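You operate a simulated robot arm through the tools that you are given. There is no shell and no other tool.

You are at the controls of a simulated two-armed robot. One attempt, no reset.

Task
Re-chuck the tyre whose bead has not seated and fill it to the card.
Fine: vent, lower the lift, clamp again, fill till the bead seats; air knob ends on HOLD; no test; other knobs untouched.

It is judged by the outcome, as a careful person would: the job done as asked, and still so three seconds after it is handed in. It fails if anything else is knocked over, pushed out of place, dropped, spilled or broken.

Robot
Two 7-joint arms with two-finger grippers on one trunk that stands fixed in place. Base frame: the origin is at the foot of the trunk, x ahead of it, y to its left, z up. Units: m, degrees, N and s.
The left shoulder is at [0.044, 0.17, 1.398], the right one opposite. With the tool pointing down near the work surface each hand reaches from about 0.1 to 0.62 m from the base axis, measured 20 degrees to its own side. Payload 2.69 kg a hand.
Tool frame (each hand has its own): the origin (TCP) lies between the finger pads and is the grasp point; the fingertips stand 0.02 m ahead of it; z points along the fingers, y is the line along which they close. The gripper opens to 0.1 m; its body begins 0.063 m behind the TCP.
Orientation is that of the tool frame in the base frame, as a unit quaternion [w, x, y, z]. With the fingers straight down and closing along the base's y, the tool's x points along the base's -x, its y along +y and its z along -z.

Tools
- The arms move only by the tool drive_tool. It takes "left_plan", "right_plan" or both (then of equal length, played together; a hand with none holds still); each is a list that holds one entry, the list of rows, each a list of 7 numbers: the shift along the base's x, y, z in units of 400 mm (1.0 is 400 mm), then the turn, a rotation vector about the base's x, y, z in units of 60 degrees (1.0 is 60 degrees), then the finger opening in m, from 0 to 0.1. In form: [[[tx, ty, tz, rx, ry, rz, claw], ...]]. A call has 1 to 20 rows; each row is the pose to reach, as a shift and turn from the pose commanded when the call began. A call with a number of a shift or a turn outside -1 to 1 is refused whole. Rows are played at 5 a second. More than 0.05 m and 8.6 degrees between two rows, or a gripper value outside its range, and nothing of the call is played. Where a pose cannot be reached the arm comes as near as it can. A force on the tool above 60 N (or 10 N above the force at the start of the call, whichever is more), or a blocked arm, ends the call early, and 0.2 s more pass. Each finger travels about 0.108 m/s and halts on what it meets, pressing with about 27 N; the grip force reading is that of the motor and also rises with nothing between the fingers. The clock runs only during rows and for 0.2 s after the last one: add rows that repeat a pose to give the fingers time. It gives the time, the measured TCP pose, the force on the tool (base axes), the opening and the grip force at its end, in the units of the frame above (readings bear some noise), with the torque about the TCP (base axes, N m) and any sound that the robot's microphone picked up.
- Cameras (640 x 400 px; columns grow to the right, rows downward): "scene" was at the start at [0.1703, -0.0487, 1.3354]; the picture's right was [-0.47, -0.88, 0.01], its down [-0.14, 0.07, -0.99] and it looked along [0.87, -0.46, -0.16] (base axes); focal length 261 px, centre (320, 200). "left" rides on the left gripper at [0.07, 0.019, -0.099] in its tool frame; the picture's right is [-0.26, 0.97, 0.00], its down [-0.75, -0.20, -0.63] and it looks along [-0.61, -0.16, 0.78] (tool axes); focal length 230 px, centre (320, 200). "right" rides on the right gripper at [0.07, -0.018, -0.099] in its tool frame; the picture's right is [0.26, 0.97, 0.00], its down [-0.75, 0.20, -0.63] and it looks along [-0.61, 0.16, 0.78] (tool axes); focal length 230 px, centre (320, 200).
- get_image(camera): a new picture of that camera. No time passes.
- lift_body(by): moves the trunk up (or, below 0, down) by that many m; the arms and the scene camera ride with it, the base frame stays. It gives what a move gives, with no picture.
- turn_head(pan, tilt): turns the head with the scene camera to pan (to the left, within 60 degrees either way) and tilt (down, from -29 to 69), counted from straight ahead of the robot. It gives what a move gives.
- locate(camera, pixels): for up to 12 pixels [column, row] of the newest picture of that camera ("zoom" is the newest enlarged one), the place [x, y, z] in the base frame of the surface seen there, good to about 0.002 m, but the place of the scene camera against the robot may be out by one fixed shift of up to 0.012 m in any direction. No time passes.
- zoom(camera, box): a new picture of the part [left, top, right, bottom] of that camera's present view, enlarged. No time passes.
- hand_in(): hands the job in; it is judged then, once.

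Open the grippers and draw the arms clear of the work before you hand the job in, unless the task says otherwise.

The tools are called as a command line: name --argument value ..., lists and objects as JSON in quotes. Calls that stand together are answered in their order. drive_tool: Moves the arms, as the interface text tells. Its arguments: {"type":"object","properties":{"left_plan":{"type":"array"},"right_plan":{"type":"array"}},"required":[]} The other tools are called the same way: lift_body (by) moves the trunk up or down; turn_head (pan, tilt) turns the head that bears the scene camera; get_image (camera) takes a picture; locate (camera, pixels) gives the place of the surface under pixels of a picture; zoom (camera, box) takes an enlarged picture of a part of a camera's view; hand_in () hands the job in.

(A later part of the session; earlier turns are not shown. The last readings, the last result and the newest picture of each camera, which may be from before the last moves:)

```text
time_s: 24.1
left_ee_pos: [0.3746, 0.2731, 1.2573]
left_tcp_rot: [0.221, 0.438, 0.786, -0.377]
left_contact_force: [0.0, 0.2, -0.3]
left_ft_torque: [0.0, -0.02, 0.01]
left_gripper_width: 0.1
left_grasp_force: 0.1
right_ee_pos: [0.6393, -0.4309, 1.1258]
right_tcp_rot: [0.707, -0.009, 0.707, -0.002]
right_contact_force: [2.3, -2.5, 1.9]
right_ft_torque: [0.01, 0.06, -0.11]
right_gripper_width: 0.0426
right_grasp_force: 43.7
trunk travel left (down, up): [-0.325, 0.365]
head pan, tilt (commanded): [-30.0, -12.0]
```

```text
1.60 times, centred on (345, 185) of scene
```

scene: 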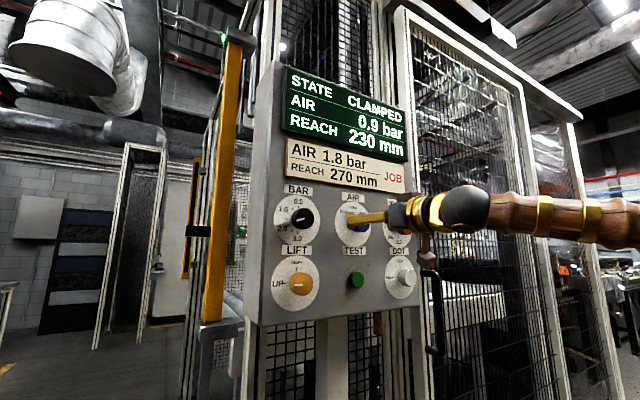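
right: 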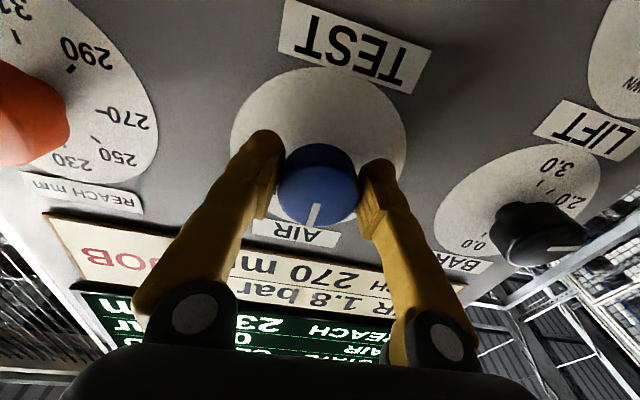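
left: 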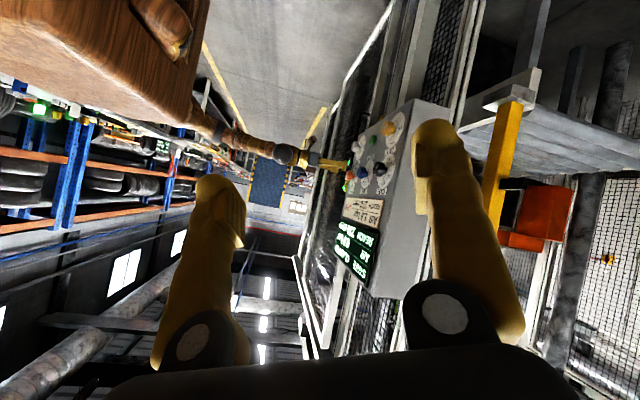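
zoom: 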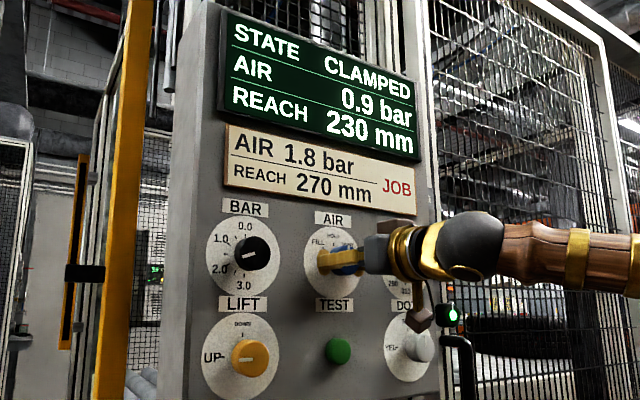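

The grip is on at 42.6 mm width with only about 3 N on the tool. I'll turn clockwise (toward VENT) about 20° first to check that the knob follows and the arm stays well-behaved.

drive_tool --right_plan '[[[0, 0, 0, 0.1, 0, 0, 0.03], [0, 0, 0, 0.2, 0, 0, 0.03], [0, 0, 0, 0.33, 0, 0, 0.03]]]'

get_image --camera "right"

zoom --camera "scene" --box '[265, 60, 425, 310]'

```text
time_s: 24.9
left_ee_pos: [0.3755, 0.2735, 1.2579]
left_tcp_rot: [0.221, 0.439, 0.785, -0.378]
left_contact_force: [0.5, 0.7, -0.6]
left_ft_torque: [0.0, -0.05, -0.02]
left_gripper_width: 0.0999
left_grasp_force: 0.1
right_ee_pos: [0.6398, -0.429, 1.1268]
right_tcp_rot: [0.698, 0.113, 0.697, 0.12]
right_contact_force: [3.5, -0.3, 3.0]
right_ft_torque: [-0.02, -0.23, -0.1]
right_gripper_width: 0.0424
right_grasp_force: 44.7
trunk travel left (down, up): [-0.325, 0.365]
head pan, tilt (commanded): [-30.0, -12.0]
```

```text
taken
```

right: 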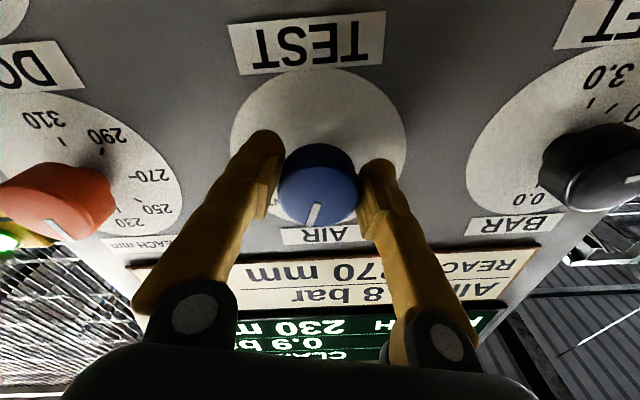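

```text
1.60 times, centred on (345, 185) of scene
```

zoom: 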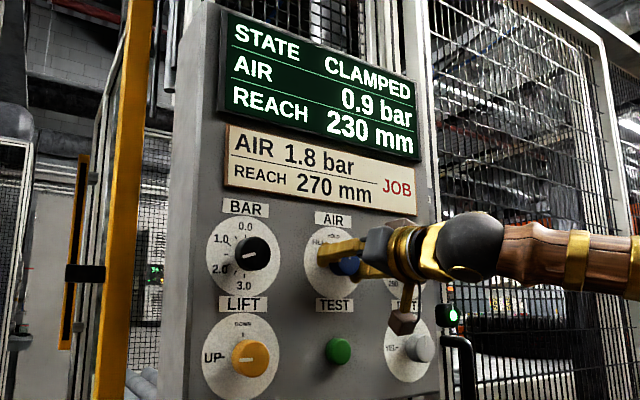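

The knob follows the hand (pointer fixed relative to the fingers while the labels rotated); torque is small. I'll turn another 20° to reach VENT.

drive_tool --right_plan '[[[0, 0, 0, 0.11, 0, 0, 0.03], [0, 0, 0, 0.22, 0, 0, 0.03], [0, 0, 0, 0.35, 0, 0, 0.03], [0, 0, 0, 0.35, 0, 0, 0.03]]]'

get_image --camera "right"

zoom --camera "scene" --box '[265, 60, 425, 310]'

```text
time_s: 25.9
left_ee_pos: [0.3759, 0.2756, 1.2567]
left_tcp_rot: [0.221, 0.439, 0.785, -0.378]
left_contact_force: [0.0, 0.0, 0.9]
left_ft_torque: [-0.02, 0.01, 0.01]
left_gripper_width: 0.1001
left_grasp_force: 0.1
right_ee_pos: [0.6402, -0.4279, 1.1268]
right_tcp_rot: [0.666, 0.237, 0.664, 0.245]
right_contact_force: [5.8, 2.4, 7.8]
right_ft_torque: [0.05, 0.0, 0.17]
right_gripper_width: 0.0426
right_grasp_force: 44.5
trunk travel left (down, up): [-0.325, 0.365]
head pan, tilt (commanded): [-30.0, -12.0]
```

```text
taken
```

right: 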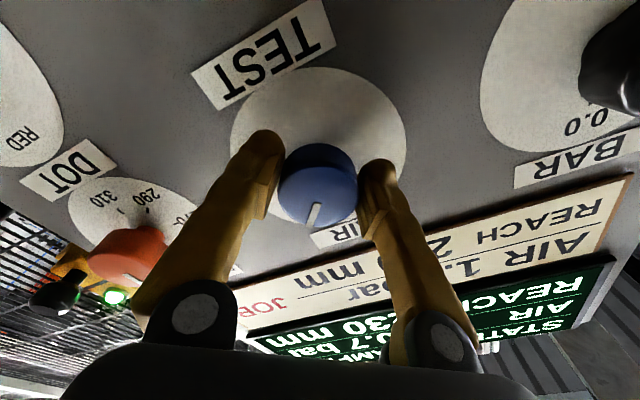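

```text
1.60 times, centred on (345, 185) of scene
```

zoom: 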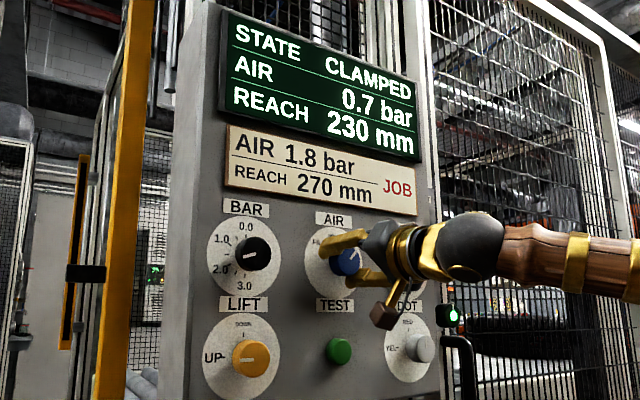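

The display reads 0.7 bar and falling, so VENT is engaged at a 40° roll. I'll open the fingers to 0.07, back straight off and let it vent.

drive_tool --right_plan '[[[0, 0, 0, 0, 0, 0, 0.05], [0, 0, 0, 0, 0, 0, 0.07], [0, 0, 0, 0, 0, 0, 0.07], [-0.05, 0, 0, 0, 0, 0, 0.07], [-0.1, 0, 0, 0, 0, 0, 0.07], [-0.15, 0, 0, 0, 0, 0, 0.07], [-0.15, 0, 0, 0, 0, 0, 0.07]]]'

get_image --camera "right"

zoom --camera "scene" --box '[265, 60, 425, 310]'

```text
time_s: 27.5
left_ee_pos: [0.3758, 0.2731, 1.2576]
left_tcp_rot: [0.22, 0.439, 0.785, -0.378]
left_contact_force: [-1.1, 0.4, 0.2]
left_ft_torque: [0.02, 0.02, -0.01]
left_gripper_width: 0.1004
left_grasp_force: 0.0
right_ee_pos: [0.5807, -0.4291, 1.1259]
right_tcp_rot: [0.665, 0.238, 0.665, 0.244]
right_contact_force: [-0.9, -0.5, -0.2]
right_ft_torque: [0.0, 0.02, 0.01]
right_gripper_width: 0.0701
right_grasp_force: 0.1
trunk travel left (down, up): [-0.325, 0.365]
head pan, tilt (commanded): [-30.0, -12.0]
```

```text
taken
```

right: 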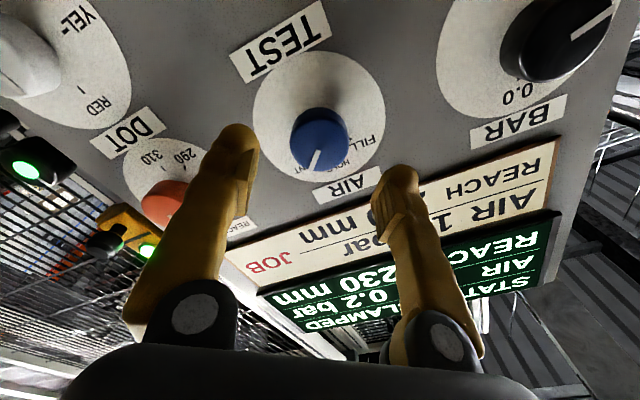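

```text
1.60 times, centred on (345, 185) of scene
```

zoom: 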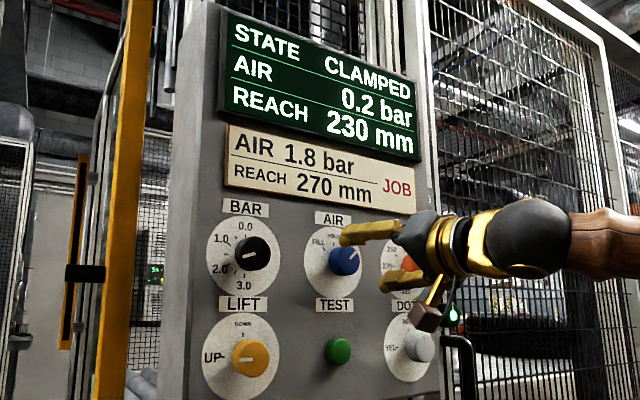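

AIR is down to 0.2 bar and falling, and the AIR pointer stays at VENT. I'll move the hand at stand-off to in front of LIFT while rolling it back from +40° toward -20° (then -45°), so that one grip can cover the whole 90° turn.

drive_tool --right_plan '[[[-0.02, 0.045, -0.04, -0.125, 0, 0, 0.07], [-0.04, 0.09, -0.08, -0.25, 0, 0, 0.07], [-0.06, 0.135, -0.12, -0.375, 0, 0, 0.07], [-0.06, 0.18, -0.16, -0.5, 0, 0, 0.07], [-0.06, 0.225, -0.2, -0.625, 0, 0, 0.07], [-0.06, 0.27, -0.24, -0.75, 0, 0, 0.07], [-0.06, 0.315, -0.28, -0.875, 0, 0, 0.07], [-0.06, 0.36, -0.315, -1.0, 0, 0, 0.07], [-0.06, 0.36, -0.315, -1.0, 0, 0, 0.07]]]'

get_image --camera "right"

get_image --camera "scene"

```text
time_s: 29.5
left_ee_pos: [0.3738, 0.2754, 1.2588]
left_tcp_rot: [0.221, 0.439, 0.785, -0.377]
left_contact_force: [-1.6, 0.9, 0.9]
left_ft_torque: [0.0, -0.06, 0.03]
left_gripper_width: 0.0999
left_grasp_force: 0.0
right_ee_pos: [0.5172, -0.3114, 1.1178]
right_tcp_rot: [0.683, -0.134, 0.711, -0.099]
right_contact_force: [-0.8, -0.1, 1.0]
right_ft_torque: [0.02, 0.0, -0.06]
right_gripper_width: 0.0698
right_grasp_force: 0.0
right hand out of reach, approached as far as the arm can: row 2, 3, 4, 5, 6, 7, 8, 9
trunk travel left (down, up): [-0.325, 0.365]
head pan, tilt (commanded): [-30.0, -12.0]
```

```text
taken
```

right: 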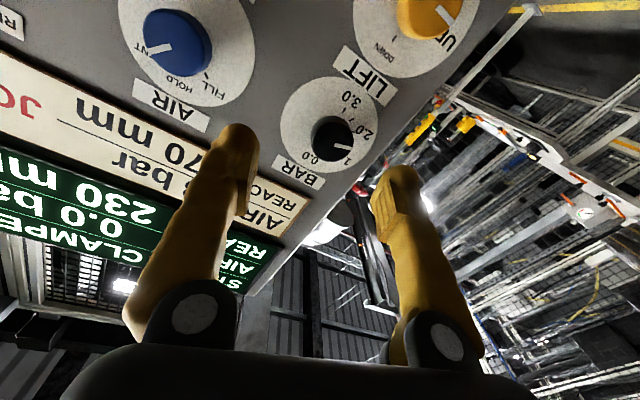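

```text
taken
```

scene: 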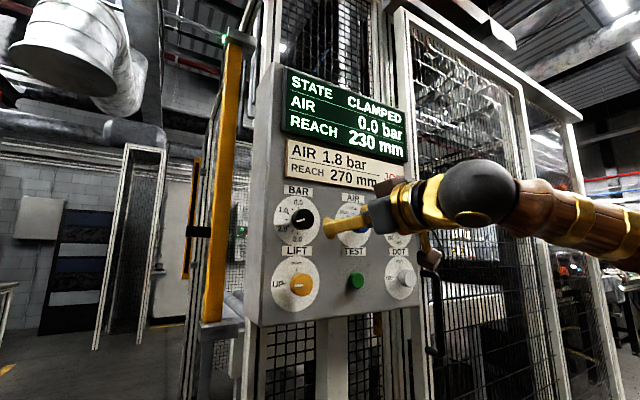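

AIR now reads 0.0 bar: fully vented. The hand stopped at 0.517, -0.311, 1.118 because low targets fail in this posture, so I'll lower the trunk another 0.12 m, which carries the hand down level with LIFT.

lift_body --by -0.12

turn_head --pan -30 --tilt -20

get_image --camera "right"

get_image --camera "scene"

```text
time_s: 31.0
left_ee_pos: [0.3752, 0.2741, 1.1376]
left_tcp_rot: [0.222, 0.438, 0.785, -0.378]
left_contact_force: [0.2, -0.8, 0.5]
left_ft_torque: [0.01, -0.02, 0.02]
left_gripper_width: 0.0999
left_grasp_force: 0.1
right_ee_pos: [0.5186, -0.3134, 0.9969]
right_tcp_rot: [0.682, -0.133, 0.712, -0.098]
right_contact_force: [0.2, 0.0, -0.4]
right_ft_torque: [-0.01, -0.01, 0.02]
right_gripper_width: 0.0699
right_grasp_force: 0.1
trunk travel left (down, up): [-0.205, 0.485]
head pan, tilt (commanded): [-30.0, -12.0]
```

```text
time_s: 31.7
left_ee_pos: [0.3761, 0.2734, 1.1381]
left_tcp_rot: [0.222, 0.438, 0.785, -0.377]
left_contact_force: [-0.6, -0.6, 0.3]
left_ft_torque: [0.02, -0.04, -0.01]
left_gripper_width: 0.1
left_grasp_force: 0.0
right_ee_pos: [0.5179, -0.3135, 0.9962]
right_tcp_rot: [0.682, -0.133, 0.712, -0.097]
right_contact_force: [1.2, -0.2, 0.2]
right_ft_torque: [0.0, -0.03, 0.02]
right_gripper_width: 0.0702
right_grasp_force: 0.1
trunk travel left (down, up): [-0.205, 0.485]
head pan, tilt (commanded): [-30.0, -20.0]
```

```text
taken
```

right: 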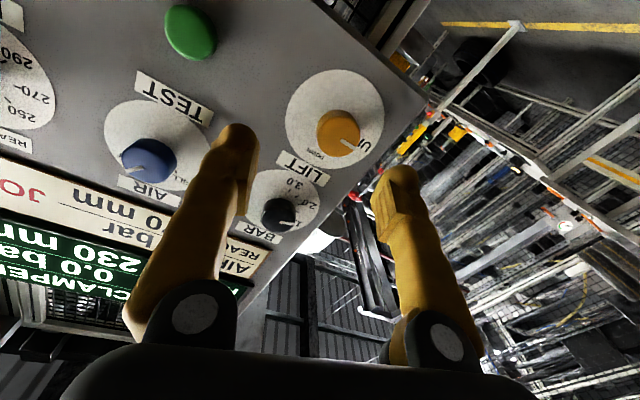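

```text
taken
```

scene: 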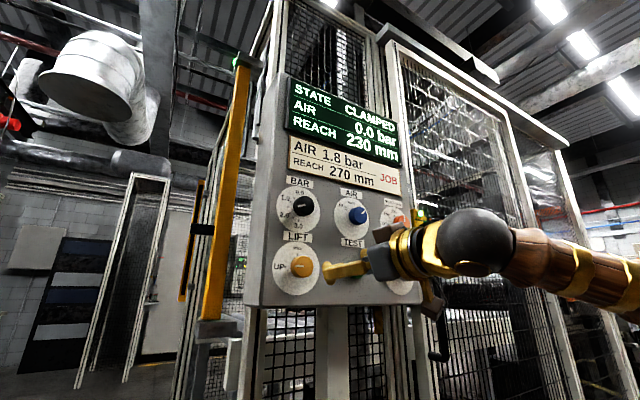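

The hand is now at LIFT height, with the yellow cap at (338,133) in the hand view. I'll measure its centre.

zoom --camera "right" --box '[270, 60, 400, 200]'

locate --camera "right" --pixels '[[338, 137], [318, 135], [358, 135], [338, 154], [339, 116], [325, 149], [352, 149], [325, 120], [352, 120], [190, 32], [290, 110], [150, 160]]'

```text
2.86 times, centred on (335, 130) of right
```

zoom: 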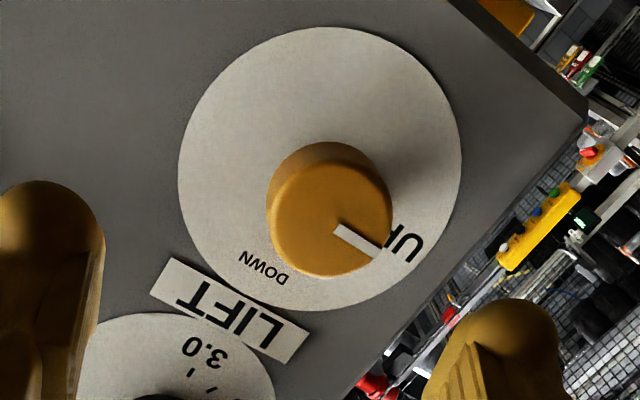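

```text
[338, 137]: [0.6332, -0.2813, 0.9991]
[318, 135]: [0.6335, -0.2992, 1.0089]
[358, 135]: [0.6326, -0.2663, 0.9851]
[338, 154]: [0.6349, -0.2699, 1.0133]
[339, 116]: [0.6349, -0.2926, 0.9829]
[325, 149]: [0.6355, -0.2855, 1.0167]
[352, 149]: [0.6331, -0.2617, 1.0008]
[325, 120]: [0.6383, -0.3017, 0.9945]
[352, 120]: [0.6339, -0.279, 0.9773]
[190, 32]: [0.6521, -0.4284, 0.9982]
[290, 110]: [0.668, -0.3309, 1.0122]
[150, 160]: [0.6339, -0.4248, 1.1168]
```

LIFT centre is y=-0.2815, z=0.9975. I'll square the hand up, roll to about -45°, and shift to the knob axis at x≈0.56.

drive_tool --right_plan '[[[0.02, 0.02, 0.0, -0.1, -0.015, -0.01, 0.07], [0.04, 0.04, 0.002, -0.2, -0.03, -0.02, 0.07], [0.06, 0.06, 0.003, -0.3, -0.045, -0.03, 0.08], [0.08, 0.08, 0.003, -0.42, -0.045, -0.04, 0.09], [0.1, 0.08, 0.003, -0.42, -0.045, -0.04, 0.09], [0.1, 0.08, 0.003, -0.42, -0.045, -0.04, 0.09]]]'

get_image --camera "right"

get_image --camera "scene"

```text
time_s: 33.1
left_ee_pos: [0.375, 0.2746, 1.1374]
left_tcp_rot: [0.222, 0.438, 0.785, -0.378]
left_contact_force: [-0.9, -0.1, -0.5]
left_ft_torque: [0.0, 0.03, 0.04]
left_gripper_width: 0.0996
left_grasp_force: 0.0
right_ee_pos: [0.4703, -0.2795, 1.0253]
right_tcp_rot: [0.646, -0.252, 0.672, -0.26]
right_contact_force: [-0.9, 0.1, 0.9]
right_ft_torque: [-0.01, -0.08, -0.05]
right_gripper_width: 0.0901
right_grasp_force: 0.0
right hand out of reach, approached as far as the arm can: row 1, 2, 3, 4, 5, 6
trunk travel left (down, up): [-0.205, 0.485]
head pan, tilt (commanded): [-30.0, -20.0]
```

```text
taken
```

right: 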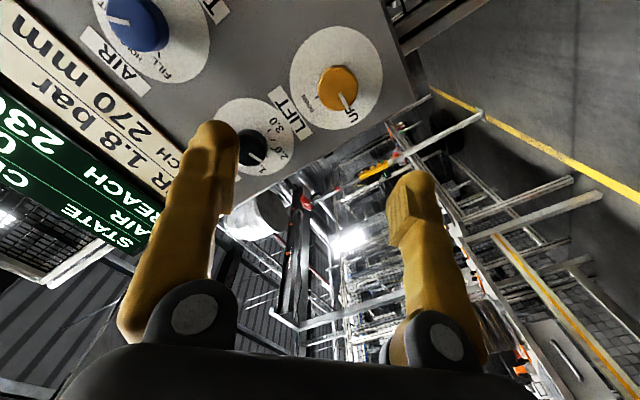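

```text
taken
```

scene: 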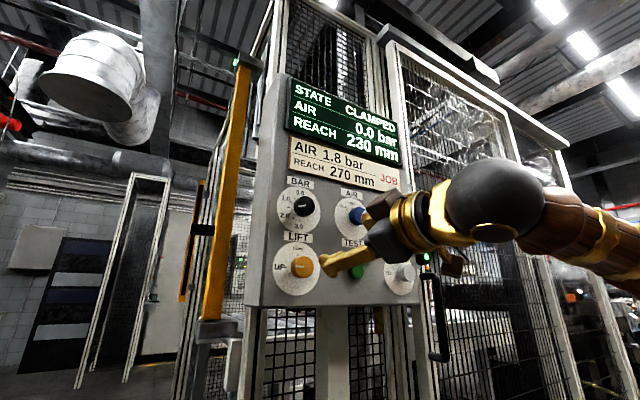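

The solver pulled back to 0.470, -0.28, 1.025: this elbow-out posture can't swing inward enough for LIFT. I'll retract, unroll, raise the trunk and re-approach from a tool-down posture so that the elbow settles lower.

drive_tool --right_plan '[[[-0.03, -0.03, 0, 0.12, 0, 0, 0.09], [-0.06, -0.06, 0, 0.24, 0, 0, 0.09], [-0.09, -0.09, 0, 0.36, 0, 0, 0.09], [-0.12, -0.12, 0, 0.48, 0, 0, 0.09], [-0.15, -0.15, 0, 0.6, 0, 0, 0.09], [-0.175, -0.15, 0, 0.73, 0, 0, 0.09], [-0.175, -0.15, 0, 0.73, 0, 0, 0.09]]]'

lift_body --by 0.35

get_image --camera "left"

```text
time_s: 34.7
left_ee_pos: [0.3759, 0.2729, 1.1376]
left_tcp_rot: [0.221, 0.438, 0.785, -0.378]
left_contact_force: [0.0, -0.6, 0.0]
left_ft_torque: [-0.02, 0.0, 0.0]
left_gripper_width: 0.0999
left_grasp_force: 0.0
right_ee_pos: [0.4379, -0.3644, 1.0322]
right_tcp_rot: [0.702, 0.002, 0.713, -0.003]
right_contact_force: [0.0, 0.2, -0.3]
right_ft_torque: [0.02, 0.01, 0.04]
right_gripper_width: 0.0902
right_grasp_force: 0.1
right hand out of reach, approached as far as the arm can: row 1, 2, 3, 4, 5, 6, 7
trunk travel left (down, up): [-0.205, 0.485]
head pan, tilt (commanded): [-30.0, -20.0]
```

```text
time_s: 38.1
left_ee_pos: [0.3771, 0.2727, 1.4871]
left_tcp_rot: [0.221, 0.439, 0.784, -0.378]
left_contact_force: [1.2, -0.4, -0.3]
left_ft_torque: [-0.02, 0.0, -0.01]
left_gripper_width: 0.1001
left_grasp_force: 0.1
right_ee_pos: [0.4395, -0.3693, 1.3819]
right_tcp_rot: [0.702, 0.009, 0.713, -0.008]
right_contact_force: [0.0, -0.5, -0.1]
right_ft_torque: [-0.01, 0.01, -0.02]
right_gripper_width: 0.0901
right_grasp_force: 0.0
trunk travel left (down, up): [-0.555, 0.135]
head pan, tilt (commanded): [-30.0, -20.0]
```

```text
taken
```

left: 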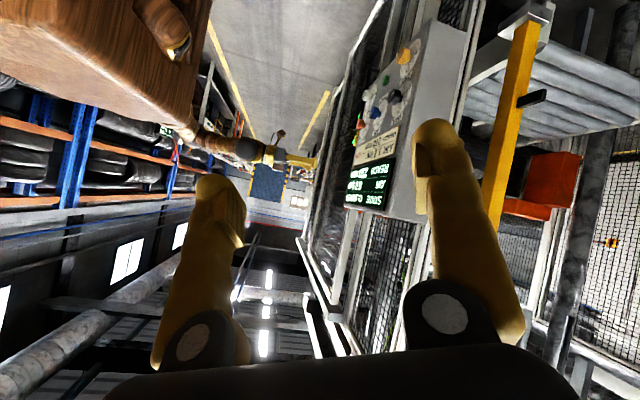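

I'll zoom the left camera on the right arm to see its current elbow posture.

zoom --camera "left" --box '[160, 60, 400, 220]'

locate --camera "left" --pixels '[[197, 125], [205, 135], [215, 142], [228, 147], [245, 150], [262, 154], [280, 156], [305, 160]]'

turn_head --pan -60 --tilt 25

get_image --camera "scene"

```text
2.50 times, centred on (280, 140) of left
```

zoom: 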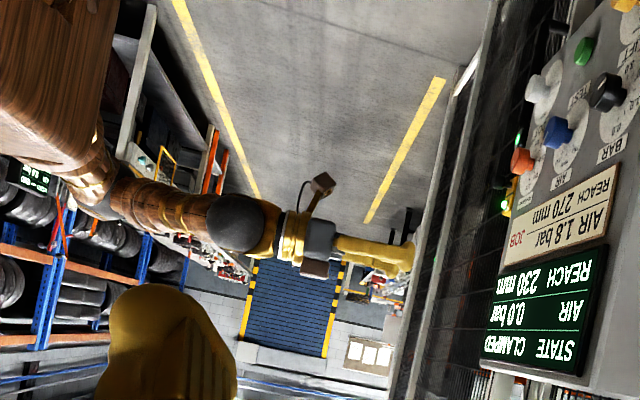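

```text
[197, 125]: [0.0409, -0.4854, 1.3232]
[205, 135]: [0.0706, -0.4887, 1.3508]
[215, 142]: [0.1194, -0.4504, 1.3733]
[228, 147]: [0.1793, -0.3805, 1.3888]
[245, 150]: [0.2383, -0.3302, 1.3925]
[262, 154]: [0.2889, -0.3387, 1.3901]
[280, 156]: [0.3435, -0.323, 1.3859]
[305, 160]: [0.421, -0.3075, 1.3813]
```

```text
time_s: 39.2
left_ee_pos: [0.3758, 0.274, 1.4869]
left_tcp_rot: [0.222, 0.439, 0.785, -0.376]
left_contact_force: [0.5, 0.1, 0.9]
left_ft_torque: [-0.03, 0.03, -0.04]
left_gripper_width: 0.1002
left_grasp_force: 0.0
right_ee_pos: [0.4407, -0.369, 1.3827]
right_tcp_rot: [0.702, 0.008, 0.713, -0.007]
right_contact_force: [-0.3, 0.1, -0.4]
right_ft_torque: [0.0, -0.01, 0.01]
right_gripper_width: 0.09
right_grasp_force: 0.2
trunk travel left (down, up): [-0.555, 0.135]
head pan, tilt (commanded): [-60.0, 25.0]
```

```text
taken
```

scene: 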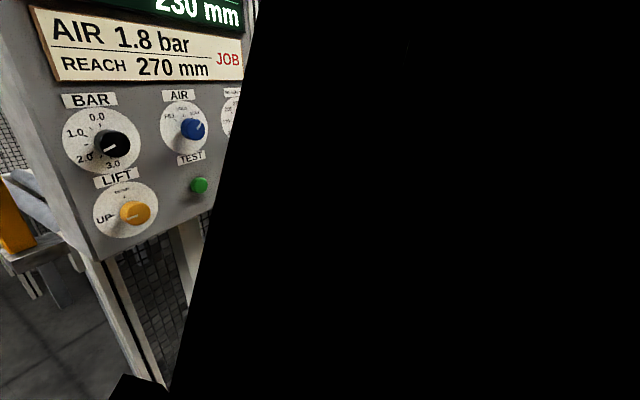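

The elbow is straight out to the side at about (0.04, -0.5), which explains the limit. I'll bring the hand down low with the tool pitched down, to draw the elbow down, then re-extend.

drive_tool --right_plan '[[[0.0, 0.02, -0.08, 0, 0.12, 0, 0.09], [0.0, 0.04, -0.16, 0, 0.24, 0, 0.09], [0.0, 0.06, -0.24, 0, 0.36, 0, 0.09], [0.0, 0.08, -0.32, 0, 0.48, 0, 0.09], [0.0, 0.1, -0.4, 0, 0.6, 0, 0.09], [0.0, 0.12, -0.48, 0, 0.72, 0, 0.09], [0.0, 0.14, -0.56, 0, 0.84, 0, 0.09], [0.0, 0.16, -0.64, 0, 0.96, 0, 0.09], [0.0, 0.17, -0.72, 0, 1.0, 0, 0.09]]]'

drive_tool --right_plan '[[[0.0, 0, -0.08, 0, 0.12, 0, 0.09], [0.0, 0, -0.16, 0, 0.24, 0, 0.09], [0.0, 0, -0.24, 0, 0.36, 0, 0.09], [0.02, 0, -0.32, 0, 0.5, 0, 0.09], [0.06, 0, -0.4, 0, 0.5, 0, 0.09], [0.1, 0, -0.48, 0, 0.5, 0, 0.09], [0.1, 0, -0.48, 0, 0.5, 0, 0.09]]]'

get_image --camera "left"

```text
time_s: 41.2
left_ee_pos: [0.3765, 0.2736, 1.4872]
left_tcp_rot: [0.221, 0.438, 0.786, -0.377]
left_contact_force: [0.1, -0.5, 0.5]
left_ft_torque: [-0.04, 0.01, 0.03]
left_gripper_width: 0.0999
left_grasp_force: 0.1
right_ee_pos: [0.437, -0.2947, 1.0935]
right_tcp_rot: [0.251, 0.0, 0.968, -0.002]
right_contact_force: [-0.5, 0.0, -0.3]
right_ft_torque: [0.0, 0.0, -0.02]
right_gripper_width: 0.0898
right_grasp_force: 0.1
right hand out of reach, approached as far as the arm can: row 1, 2
trunk travel left (down, up): [-0.555, 0.135]
head pan, tilt (commanded): [-60.0, 25.0]
```

```text
time_s: 42.9
left_ee_pos: [0.3752, 0.2737, 1.4872]
left_tcp_rot: [0.222, 0.439, 0.784, -0.377]
left_contact_force: [0.2, 0.1, 0.2]
left_ft_torque: [0.03, -0.01, 0.02]
left_gripper_width: 0.1001
left_grasp_force: 0.2
right_ee_pos: [0.4767, -0.297, 0.9012]
right_tcp_rot: [-0.008, 0.0, 1.0, 0.0]
right_contact_force: [0.6, -0.6, 0.1]
right_ft_torque: [-0.01, 0.0, 0.0]
right_gripper_width: 0.0902
right_grasp_force: 0.1
trunk travel left (down, up): [-0.555, 0.135]
head pan, tilt (commanded): [-60.0, 25.0]
```

```text
taken
```

left: 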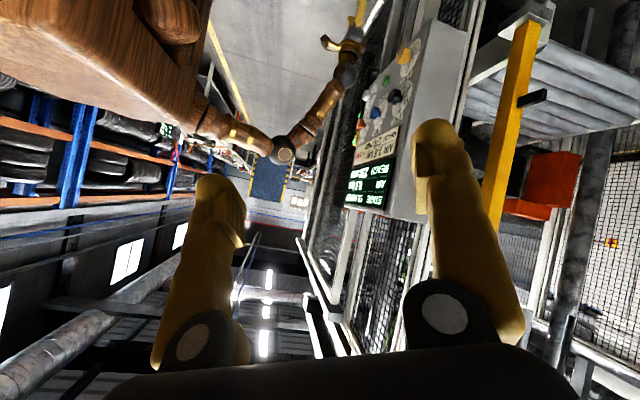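

The posture has changed: the elbow is now forward of the body. I'll locate the elbow (283,150) and wrist (345,75).

locate --camera "left" --pixels '[[205, 120], [230, 130], [255, 140], [284, 152], [300, 135], [320, 105], [343, 78], [352, 45]]'

zoom --camera "left" --box '[160, 20, 400, 180]'

```text
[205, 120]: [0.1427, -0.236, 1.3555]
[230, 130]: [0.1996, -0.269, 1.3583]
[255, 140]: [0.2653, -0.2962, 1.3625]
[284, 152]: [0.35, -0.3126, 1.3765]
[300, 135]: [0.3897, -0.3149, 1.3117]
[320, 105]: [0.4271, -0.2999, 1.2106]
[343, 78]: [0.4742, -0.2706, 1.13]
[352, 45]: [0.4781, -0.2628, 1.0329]
```

```text
2.50 times, centred on (280, 100) of left
```

zoom: 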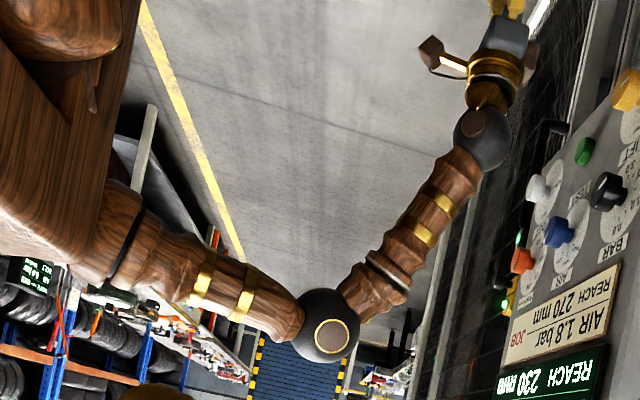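

Now the elbow is forward and high (0.35, -0.34, 1.36) with the forearm reaching down, so it can extend. I'll pitch the hand up 60° while moving toward LIFT, stopping well short of the panel.

drive_tool --right_plan '[[[0.02, 0.004, 0.01, 0, -0.125, 0, 0.09], [0.04, 0.008, 0.02, 0, -0.25, 0, 0.09], [0.06, 0.012, 0.03, 0, -0.375, 0, 0.09], [0.08, 0.016, 0.045, 0, -0.5, 0, 0.09], [0.1, 0.02, 0.06, 0, -0.625, 0, 0.09], [0.12, 0.024, 0.08, 0, -0.75, 0, 0.09], [0.14, 0.028, 0.1, 0, -0.875, 0, 0.09], [0.16, 0.03, 0.115, 0, -1.0, 0, 0.09], [0.16, 0.03, 0.115, 0, -1.0, 0, 0.09]]]'

get_image --camera "left"

get_image --camera "right"

```text
time_s: 44.9
left_ee_pos: [0.3765, 0.2737, 1.4883]
left_tcp_rot: [0.221, 0.438, 0.785, -0.377]
left_contact_force: [0.0, 0.7, -0.1]
left_ft_torque: [-0.04, -0.02, 0.01]
left_gripper_width: 0.0999
left_grasp_force: 0.0
right_ee_pos: [0.5407, -0.2837, 0.9472]
right_tcp_rot: [0.494, 0.0, 0.869, -0.003]
right_contact_force: [0.0, 0.0, 0.3]
right_ft_torque: [0.01, 0.02, 0.01]
right_gripper_width: 0.0901
right_grasp_force: 0.2
trunk travel left (down, up): [-0.555, 0.135]
head pan, tilt (commanded): [-60.0, 25.0]
```

```text
taken
```

left: 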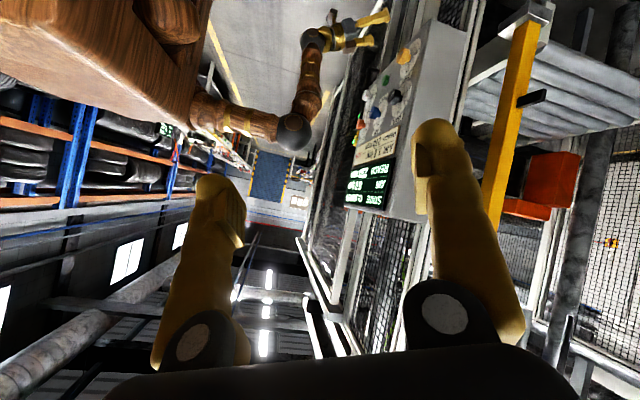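

```text
taken
```

right: 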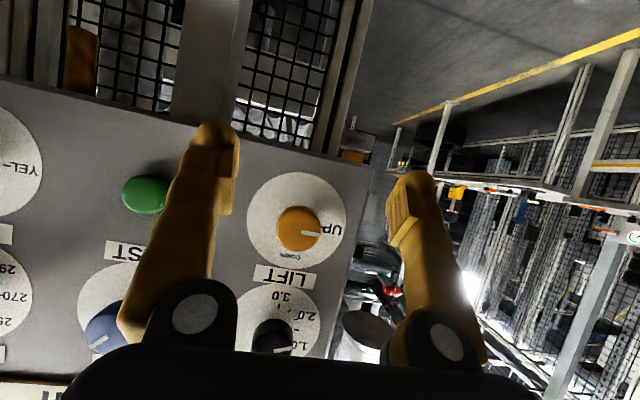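

That worked cleanly. I'll level the hand the remaining 31° and rise to the LIFT axis at x≈0.55.

drive_tool --right_plan '[[[0.005, 0.002, 0.025, 0, -0.105, 0, 0.09], [0.01, 0.004, 0.05, 0, -0.21, 0, 0.09], [0.015, 0.005, 0.075, 0, -0.315, 0, 0.09], [0.02, 0.005, 0.1, 0, -0.42, 0, 0.09], [0.025, 0.005, 0.125, 0, -0.513, 0, 0.09], [0.025, 0.005, 0.125, 0, -0.513, 0, 0.09]]]'

get_image --camera "left"

get_image --camera "right"

```text
time_s: 46.2
left_ee_pos: [0.3757, 0.2741, 1.4879]
left_tcp_rot: [0.221, 0.438, 0.786, -0.377]
left_contact_force: [0.2, 0.4, -0.4]
left_ft_torque: [0.0, 0.01, 0.02]
left_gripper_width: 0.0999
left_grasp_force: 0.0
right_ee_pos: [0.5513, -0.2825, 0.9964]
right_tcp_rot: [0.707, 0.001, 0.707, -0.003]
right_contact_force: [0.1, -0.4, -1.1]
right_ft_torque: [0.0, 0.02, -0.01]
right_gripper_width: 0.0897
right_grasp_force: 0.1
trunk travel left (down, up): [-0.555, 0.135]
head pan, tilt (commanded): [-60.0, 25.0]
```

```text
taken
```

left: 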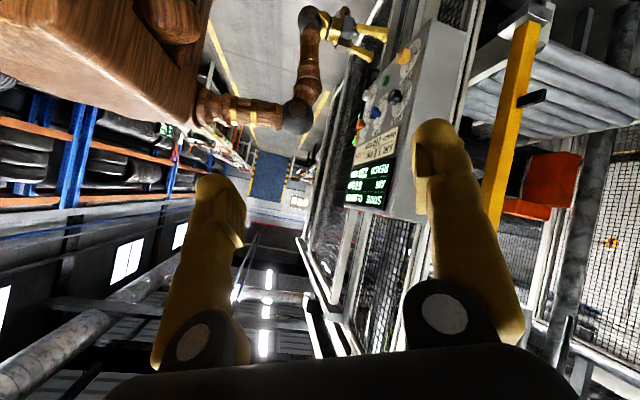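

```text
taken
```

right: 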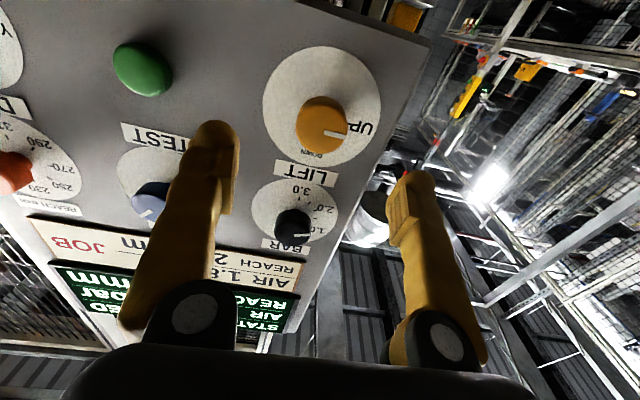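

The hand is at 0.551, -0.2825, 0.996, level and on axis. I'll roll it to about -45° here (so a single grip can cover the 90° turn) and aim the head back at the panel.

drive_tool --right_plan '[[[0, 0.002, 0.003, -0.125, 0, 0, 0.09], [0, 0.002, 0.003, -0.25, 0, 0, 0.09], [0, 0.002, 0.003, -0.375, 0, 0, 0.09], [0, 0.002, 0.003, -0.5, 0, 0, 0.09], [0, 0.002, 0.003, -0.625, 0, 0, 0.09], [0, 0.002, 0.003, -0.75, 0, 0, 0.09], [0, 0.002, 0.003, -0.75, 0, 0, 0.09]]]'

turn_head --pan -30 --tilt 0

get_image --camera "right"

get_image --camera "scene"

```text
time_s: 47.9
left_ee_pos: [0.3768, 0.2746, 1.4863]
left_tcp_rot: [0.221, 0.439, 0.785, -0.378]
left_contact_force: [0.2, 0.0, 0.0]
left_ft_torque: [0.04, -0.01, 0.01]
left_gripper_width: 0.0998
left_grasp_force: 0.1
right_ee_pos: [0.5501, -0.2816, 0.998]
right_tcp_rot: [0.653, -0.27, 0.652, -0.275]
right_contact_force: [-0.3, -0.4, 0.3]
right_ft_torque: [0.02, 0.0, -0.02]
right_gripper_width: 0.0903
right_grasp_force: 0.0
trunk travel left (down, up): [-0.555, 0.135]
head pan, tilt (commanded): [-60.0, 25.0]
```

```text
time_s: 48.8
left_ee_pos: [0.3754, 0.2746, 1.4885]
left_tcp_rot: [0.221, 0.439, 0.785, -0.377]
left_contact_force: [-0.8, 0.1, -0.3]
left_ft_torque: [-0.01, 0.0, 0.02]
left_gripper_width: 0.1001
left_grasp_force: 0.0
right_ee_pos: [0.5515, -0.2807, 0.9986]
right_tcp_rot: [0.653, -0.269, 0.653, -0.274]
right_contact_force: [0.4, 0.7, -0.2]
right_ft_torque: [-0.01, -0.02, 0.0]
right_gripper_width: 0.0901
right_grasp_force: 0.0
trunk travel left (down, up): [-0.555, 0.135]
head pan, tilt (commanded): [-30.0, 0.0]
```

```text
taken
```

right: 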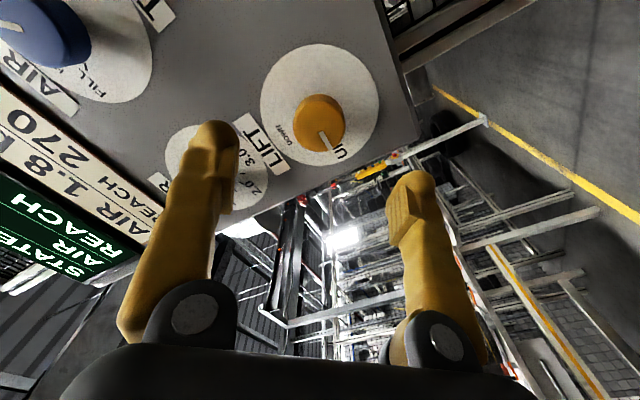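

```text
taken
```

scene: 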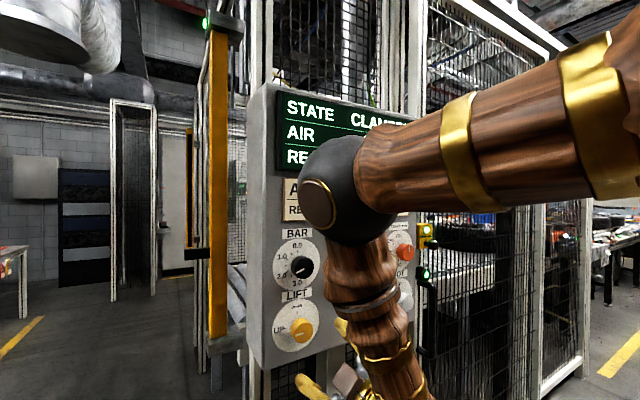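

The roll to -45° succeeded on the LIFT axis (TCP -0.281, 0.9985), with the LIFT cap at (319,123) in the hand view. I'll recheck its centre from here before advancing.

locate --camera "right" --pixels '[[319, 127], [296, 124], [343, 124], [317, 147], [320, 103], [302, 141], [336, 141], [302, 108], [336, 108]]'

zoom --camera "right" --box '[250, 50, 390, 190]'

```text
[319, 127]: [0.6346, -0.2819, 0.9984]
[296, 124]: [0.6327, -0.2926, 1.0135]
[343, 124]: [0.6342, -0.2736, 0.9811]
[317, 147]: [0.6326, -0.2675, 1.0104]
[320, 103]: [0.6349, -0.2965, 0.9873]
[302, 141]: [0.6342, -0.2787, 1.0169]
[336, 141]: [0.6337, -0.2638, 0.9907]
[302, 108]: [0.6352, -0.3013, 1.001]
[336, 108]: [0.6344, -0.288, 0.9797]
```

```text
2.86 times, centred on (320, 120) of right
```

zoom: 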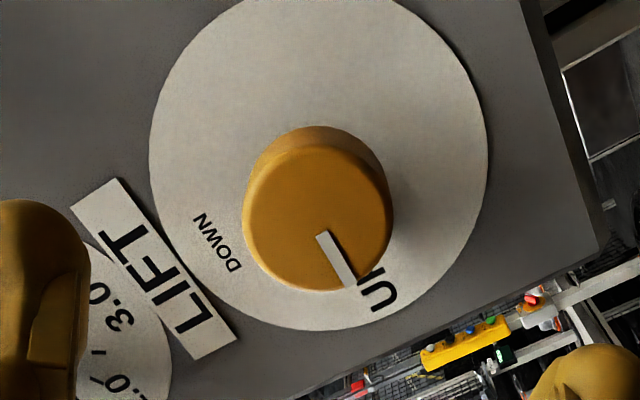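

LIFT centre confirmed at y=-0.282, z=0.998, lined up with the TCP. I'll advance to x≈0.64 with the fingers open.

drive_tool --right_plan '[[[0.05, -0.002, 0, 0, 0, 0, 0.09], [0.1, -0.002, 0, 0, 0, 0, 0.09], [0.14, -0.002, 0, 0, 0, 0, 0.09], [0.18, -0.002, 0, 0, 0, 0, 0.09], [0.22, -0.002, 0, 0, 0, 0, 0.09], [0.22, -0.002, 0, 0, 0, 0, 0.09]]]'

get_image --camera "right"

```text
time_s: 50.2
left_ee_pos: [0.3757, 0.2732, 1.4872]
left_tcp_rot: [0.221, 0.439, 0.785, -0.378]
left_contact_force: [0.4, -0.3, 0.1]
left_ft_torque: [0.0, 0.0, -0.01]
left_gripper_width: 0.1
left_grasp_force: 0.2
right_ee_pos: [0.6389, -0.2821, 0.9982]
right_tcp_rot: [0.653, -0.27, 0.652, -0.274]
right_contact_force: [-0.2, 0.1, -0.3]
right_ft_torque: [0.02, -0.03, 0.03]
right_gripper_width: 0.09
right_grasp_force: 0.0
trunk travel left (down, up): [-0.555, 0.135]
head pan, tilt (commanded): [-30.0, 0.0]
```

```text
taken
```

right: 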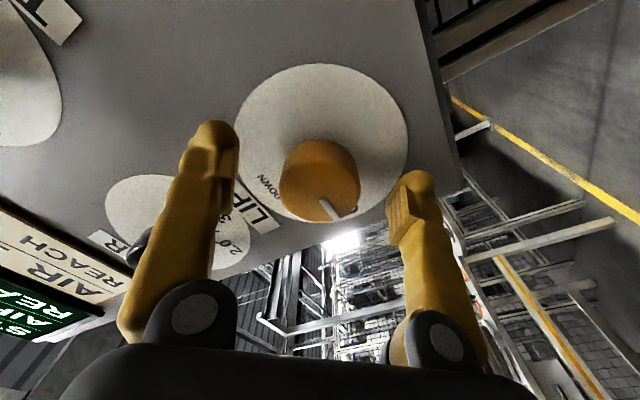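

The fingers straddle the LIFT knob, centred at (320,180). I'll close on it.

drive_tool --right_plan '[[[0, 0, 0, 0, 0, 0, 0.06], [0, 0, 0, 0, 0, 0, 0.045], [0, 0, 0, 0, 0, 0, 0.03], [0, 0, 0, 0, 0, 0, 0.03]]]'

zoom --camera "left" --box '[330, 20, 450, 220]'

```text
time_s: 51.2
left_ee_pos: [0.3755, 0.2737, 1.4885]
left_tcp_rot: [0.221, 0.439, 0.785, -0.377]
left_contact_force: [-0.5, 0.3, 0.8]
left_ft_torque: [0.0, -0.01, -0.03]
left_gripper_width: 0.0998
left_grasp_force: 0.0
right_ee_pos: [0.638, -0.2811, 0.9999]
right_tcp_rot: [0.653, -0.27, 0.653, -0.273]
right_contact_force: [-0.3, 1.3, -0.7]
right_ft_torque: [0.04, -0.01, 0.12]
right_gripper_width: 0.0422
right_grasp_force: 44.3
trunk travel left (down, up): [-0.555, 0.135]
head pan, tilt (commanded): [-30.0, 0.0]
```

```text
2.00 times, centred on (390, 120) of left
```

zoom: 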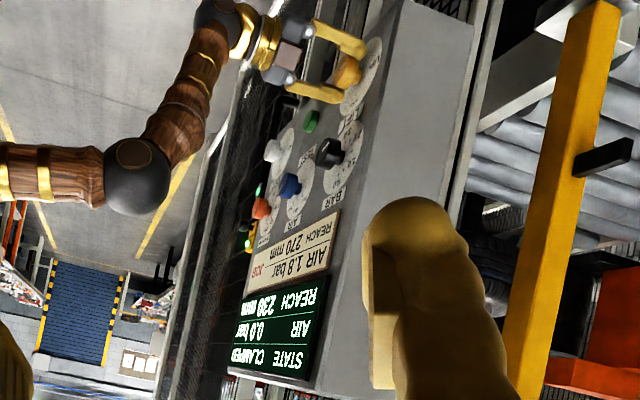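

Good grip (42.2 mm), and the left camera can read the display (STATE CLAMPED, AIR 0.0). I'll turn LIFT clockwise 45° first and check.

drive_tool --right_plan '[[[0, 0, 0, 0.12, 0, 0, 0.03], [0, 0, 0, 0.24, 0, 0, 0.03], [0, 0, 0, 0.36, 0, 0, 0.03], [0, 0, 0, 0.48, 0, 0, 0.03], [0, 0, 0, 0.6, 0, 0, 0.03], [0, 0, 0, 0.75, 0, 0, 0.03]]]'

get_image --camera "right"

zoom --camera "left" --box '[330, 20, 450, 220]'

```text
refused: row 6 steps farther than a row can; nothing moved
```

```text
taken
```

right: 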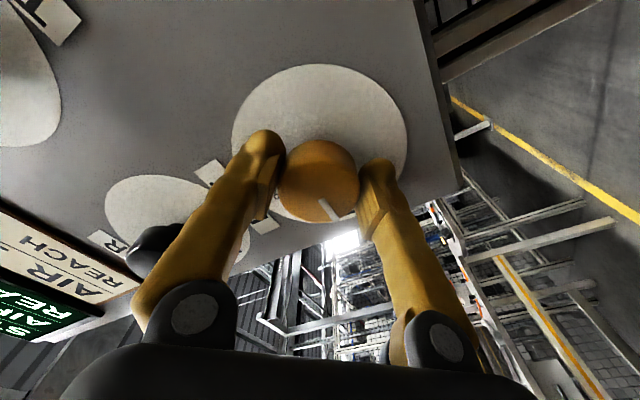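

```text
2.00 times, centred on (390, 120) of left
```

zoom: 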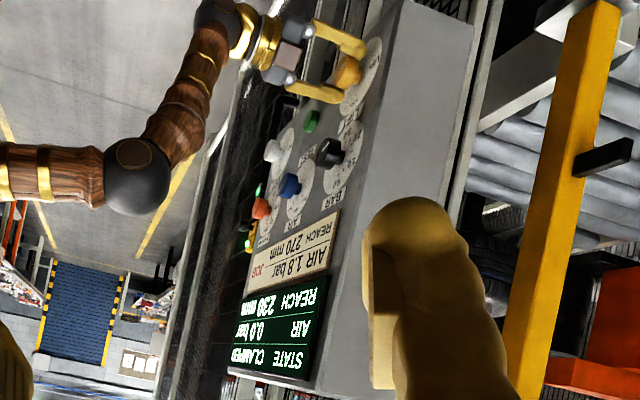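

The plan was refused because the last row stepped 9°. I'll send the same 45° turn with even 0.125 steps.

drive_tool --right_plan '[[[0, 0, 0, 0.125, 0, 0, 0.03], [0, 0, 0, 0.25, 0, 0, 0.03], [0, 0, 0, 0.375, 0, 0, 0.03], [0, 0, 0, 0.5, 0, 0, 0.03], [0, 0, 0, 0.625, 0, 0, 0.03], [0, 0, 0, 0.75, 0, 0, 0.03]]]'

get_image --camera "right"

zoom --camera "left" --box '[330, 20, 450, 220]'

```text
time_s: 52.6
left_ee_pos: [0.3756, 0.2749, 1.4874]
left_tcp_rot: [0.222, 0.438, 0.785, -0.377]
left_contact_force: [-0.6, -0.1, 0.3]
left_ft_torque: [-0.03, 0.02, -0.02]
left_gripper_width: 0.1001
left_grasp_force: 0.1
right_ee_pos: [0.6378, -0.2797, 0.9985]
right_tcp_rot: [0.707, 0.001, 0.708, -0.001]
right_contact_force: [-6.0, 8.2, -3.6]
right_ft_torque: [-0.02, -0.26, 0.3]
right_gripper_width: 0.0424
right_grasp_force: 45.1
trunk travel left (down, up): [-0.555, 0.135]
head pan, tilt (commanded): [-30.0, 0.0]
```

```text
taken
```

right: 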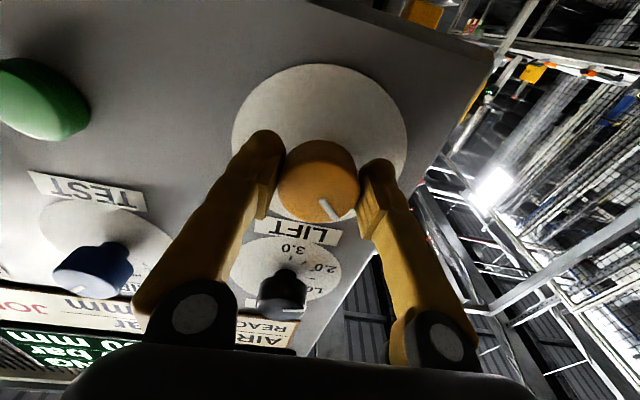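

```text
2.00 times, centred on (390, 120) of left
```

zoom: 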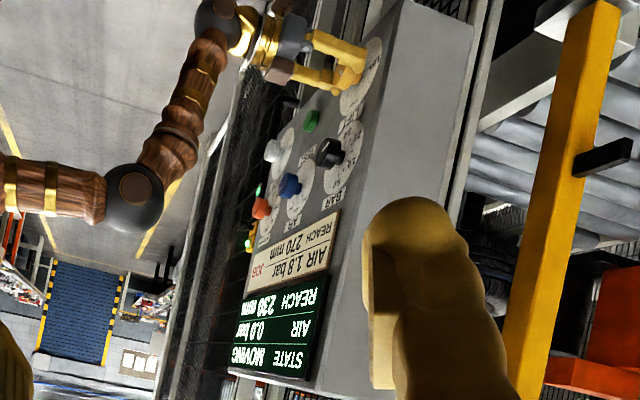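

The display now says MOVING and the knob is following (forces ~10 N). I'll complete the other 45° to DOWN.

drive_tool --right_plan '[[[0, -0.001, 0, 0.125, 0, 0, 0.03], [0, -0.002, 0, 0.25, 0, 0, 0.03], [0, -0.003, 0, 0.375, 0, 0, 0.03], [0, -0.003, 0, 0.5, 0, 0, 0.03], [0, -0.003, 0, 0.625, 0, 0, 0.03], [0, -0.003, 0, 0.75, 0, 0, 0.03]]]'

get_image --camera "right"

zoom --camera "left" --box '[330, 20, 450, 220]'

```text
time_s: 54.0
left_ee_pos: [0.3744, 0.2779, 1.4862]
left_tcp_rot: [0.222, 0.439, 0.784, -0.378]
left_contact_force: [0.2, -0.7, 0.4]
left_ft_torque: [0.03, 0.01, 0.01]
left_gripper_width: 0.1001
left_grasp_force: 0.0
right_ee_pos: [0.638, -0.2781, 0.9988]
right_tcp_rot: [0.652, 0.27, 0.656, 0.269]
right_contact_force: [-9.1, 22.3, -5.5]
right_ft_torque: [-0.07, 0.07, 0.68]
right_gripper_width: 0.0421
right_grasp_force: 44.8
trunk travel left (down, up): [-0.555, 0.135]
head pan, tilt (commanded): [-30.0, 0.0]
```

```text
taken
```

right: 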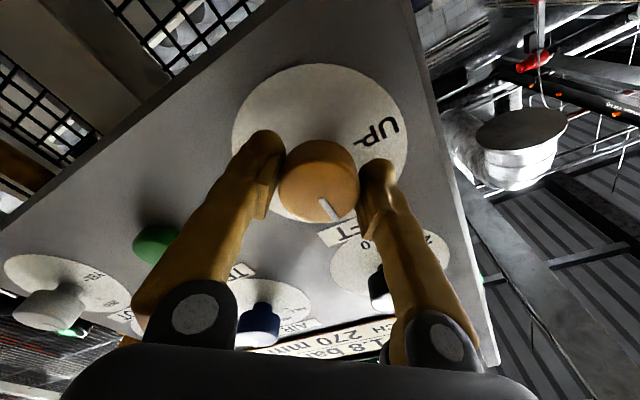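

```text
2.00 times, centred on (390, 120) of left
```

zoom: 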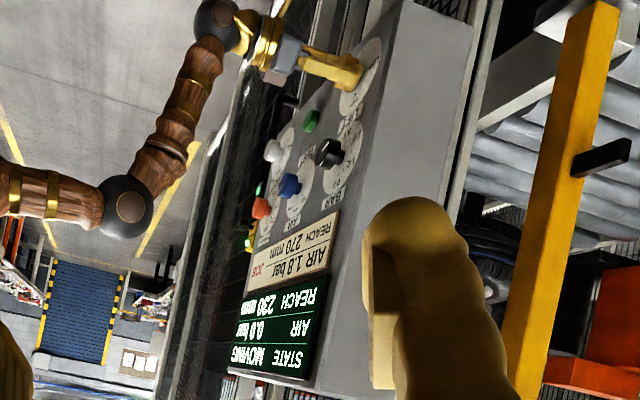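

LIFT is at DOWN with STATE MOVING; there is a 22 N side load on the fingers (+y), so I'll relax the hand 3 mm toward +y and wait 2 s for the lift.

drive_tool --right_plan '[[[0, 0.004, 0, 0, 0, 0, 0.03], [0, 0.008, 0, 0, 0, 0, 0.03], [0, 0.008, 0, 0, 0, 0, 0.03], [0, 0.008, 0, 0, 0, 0, 0.03], [0, 0.008, 0, 0, 0, 0, 0.03], [0, 0.008, 0, 0, 0, 0, 0.03], [0, 0.008, 0, 0, 0, 0, 0.03], [0, 0.008, 0, 0, 0, 0, 0.03]]]'

zoom --camera "left" --box '[330, 100, 450, 220]'

get_image --camera "scene"

```text
time_s: 55.8
left_ee_pos: [0.376, 0.276, 1.4881]
left_tcp_rot: [0.221, 0.438, 0.785, -0.378]
left_contact_force: [-0.2, -0.1, 0.2]
left_ft_torque: [-0.01, -0.02, -0.02]
left_gripper_width: 0.0998
left_grasp_force: 0.0
right_ee_pos: [0.6366, -0.2782, 0.9981]
right_tcp_rot: [0.653, 0.272, 0.655, 0.268]
right_contact_force: [-6.3, 10.6, -2.8]
right_ft_torque: [-0.04, -0.09, -0.08]
right_gripper_width: 0.0422
right_grasp_force: 44.9
trunk travel left (down, up): [-0.555, 0.135]
head pan, tilt (commanded): [-30.0, 0.0]
```

```text
3.33 times, centred on (390, 160) of left
```

zoom: 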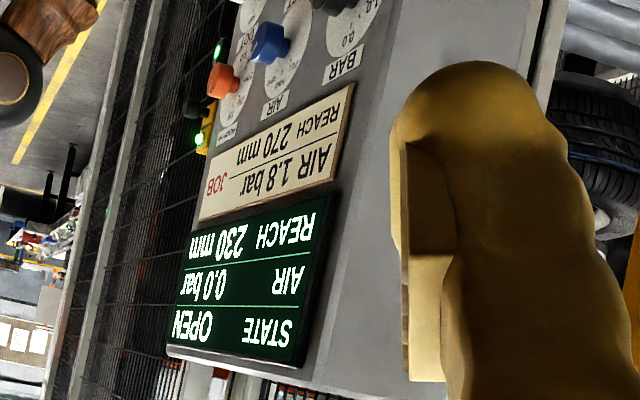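

```text
taken
```

scene: 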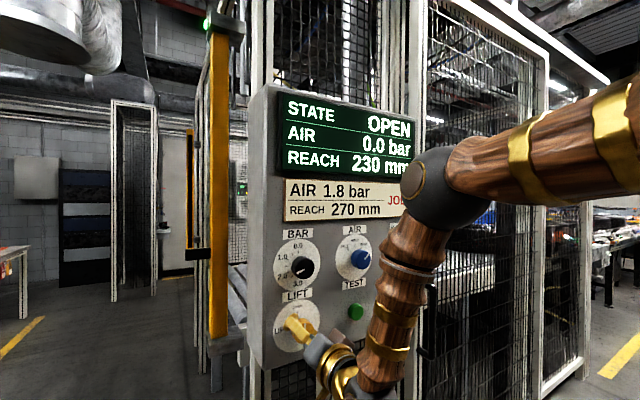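

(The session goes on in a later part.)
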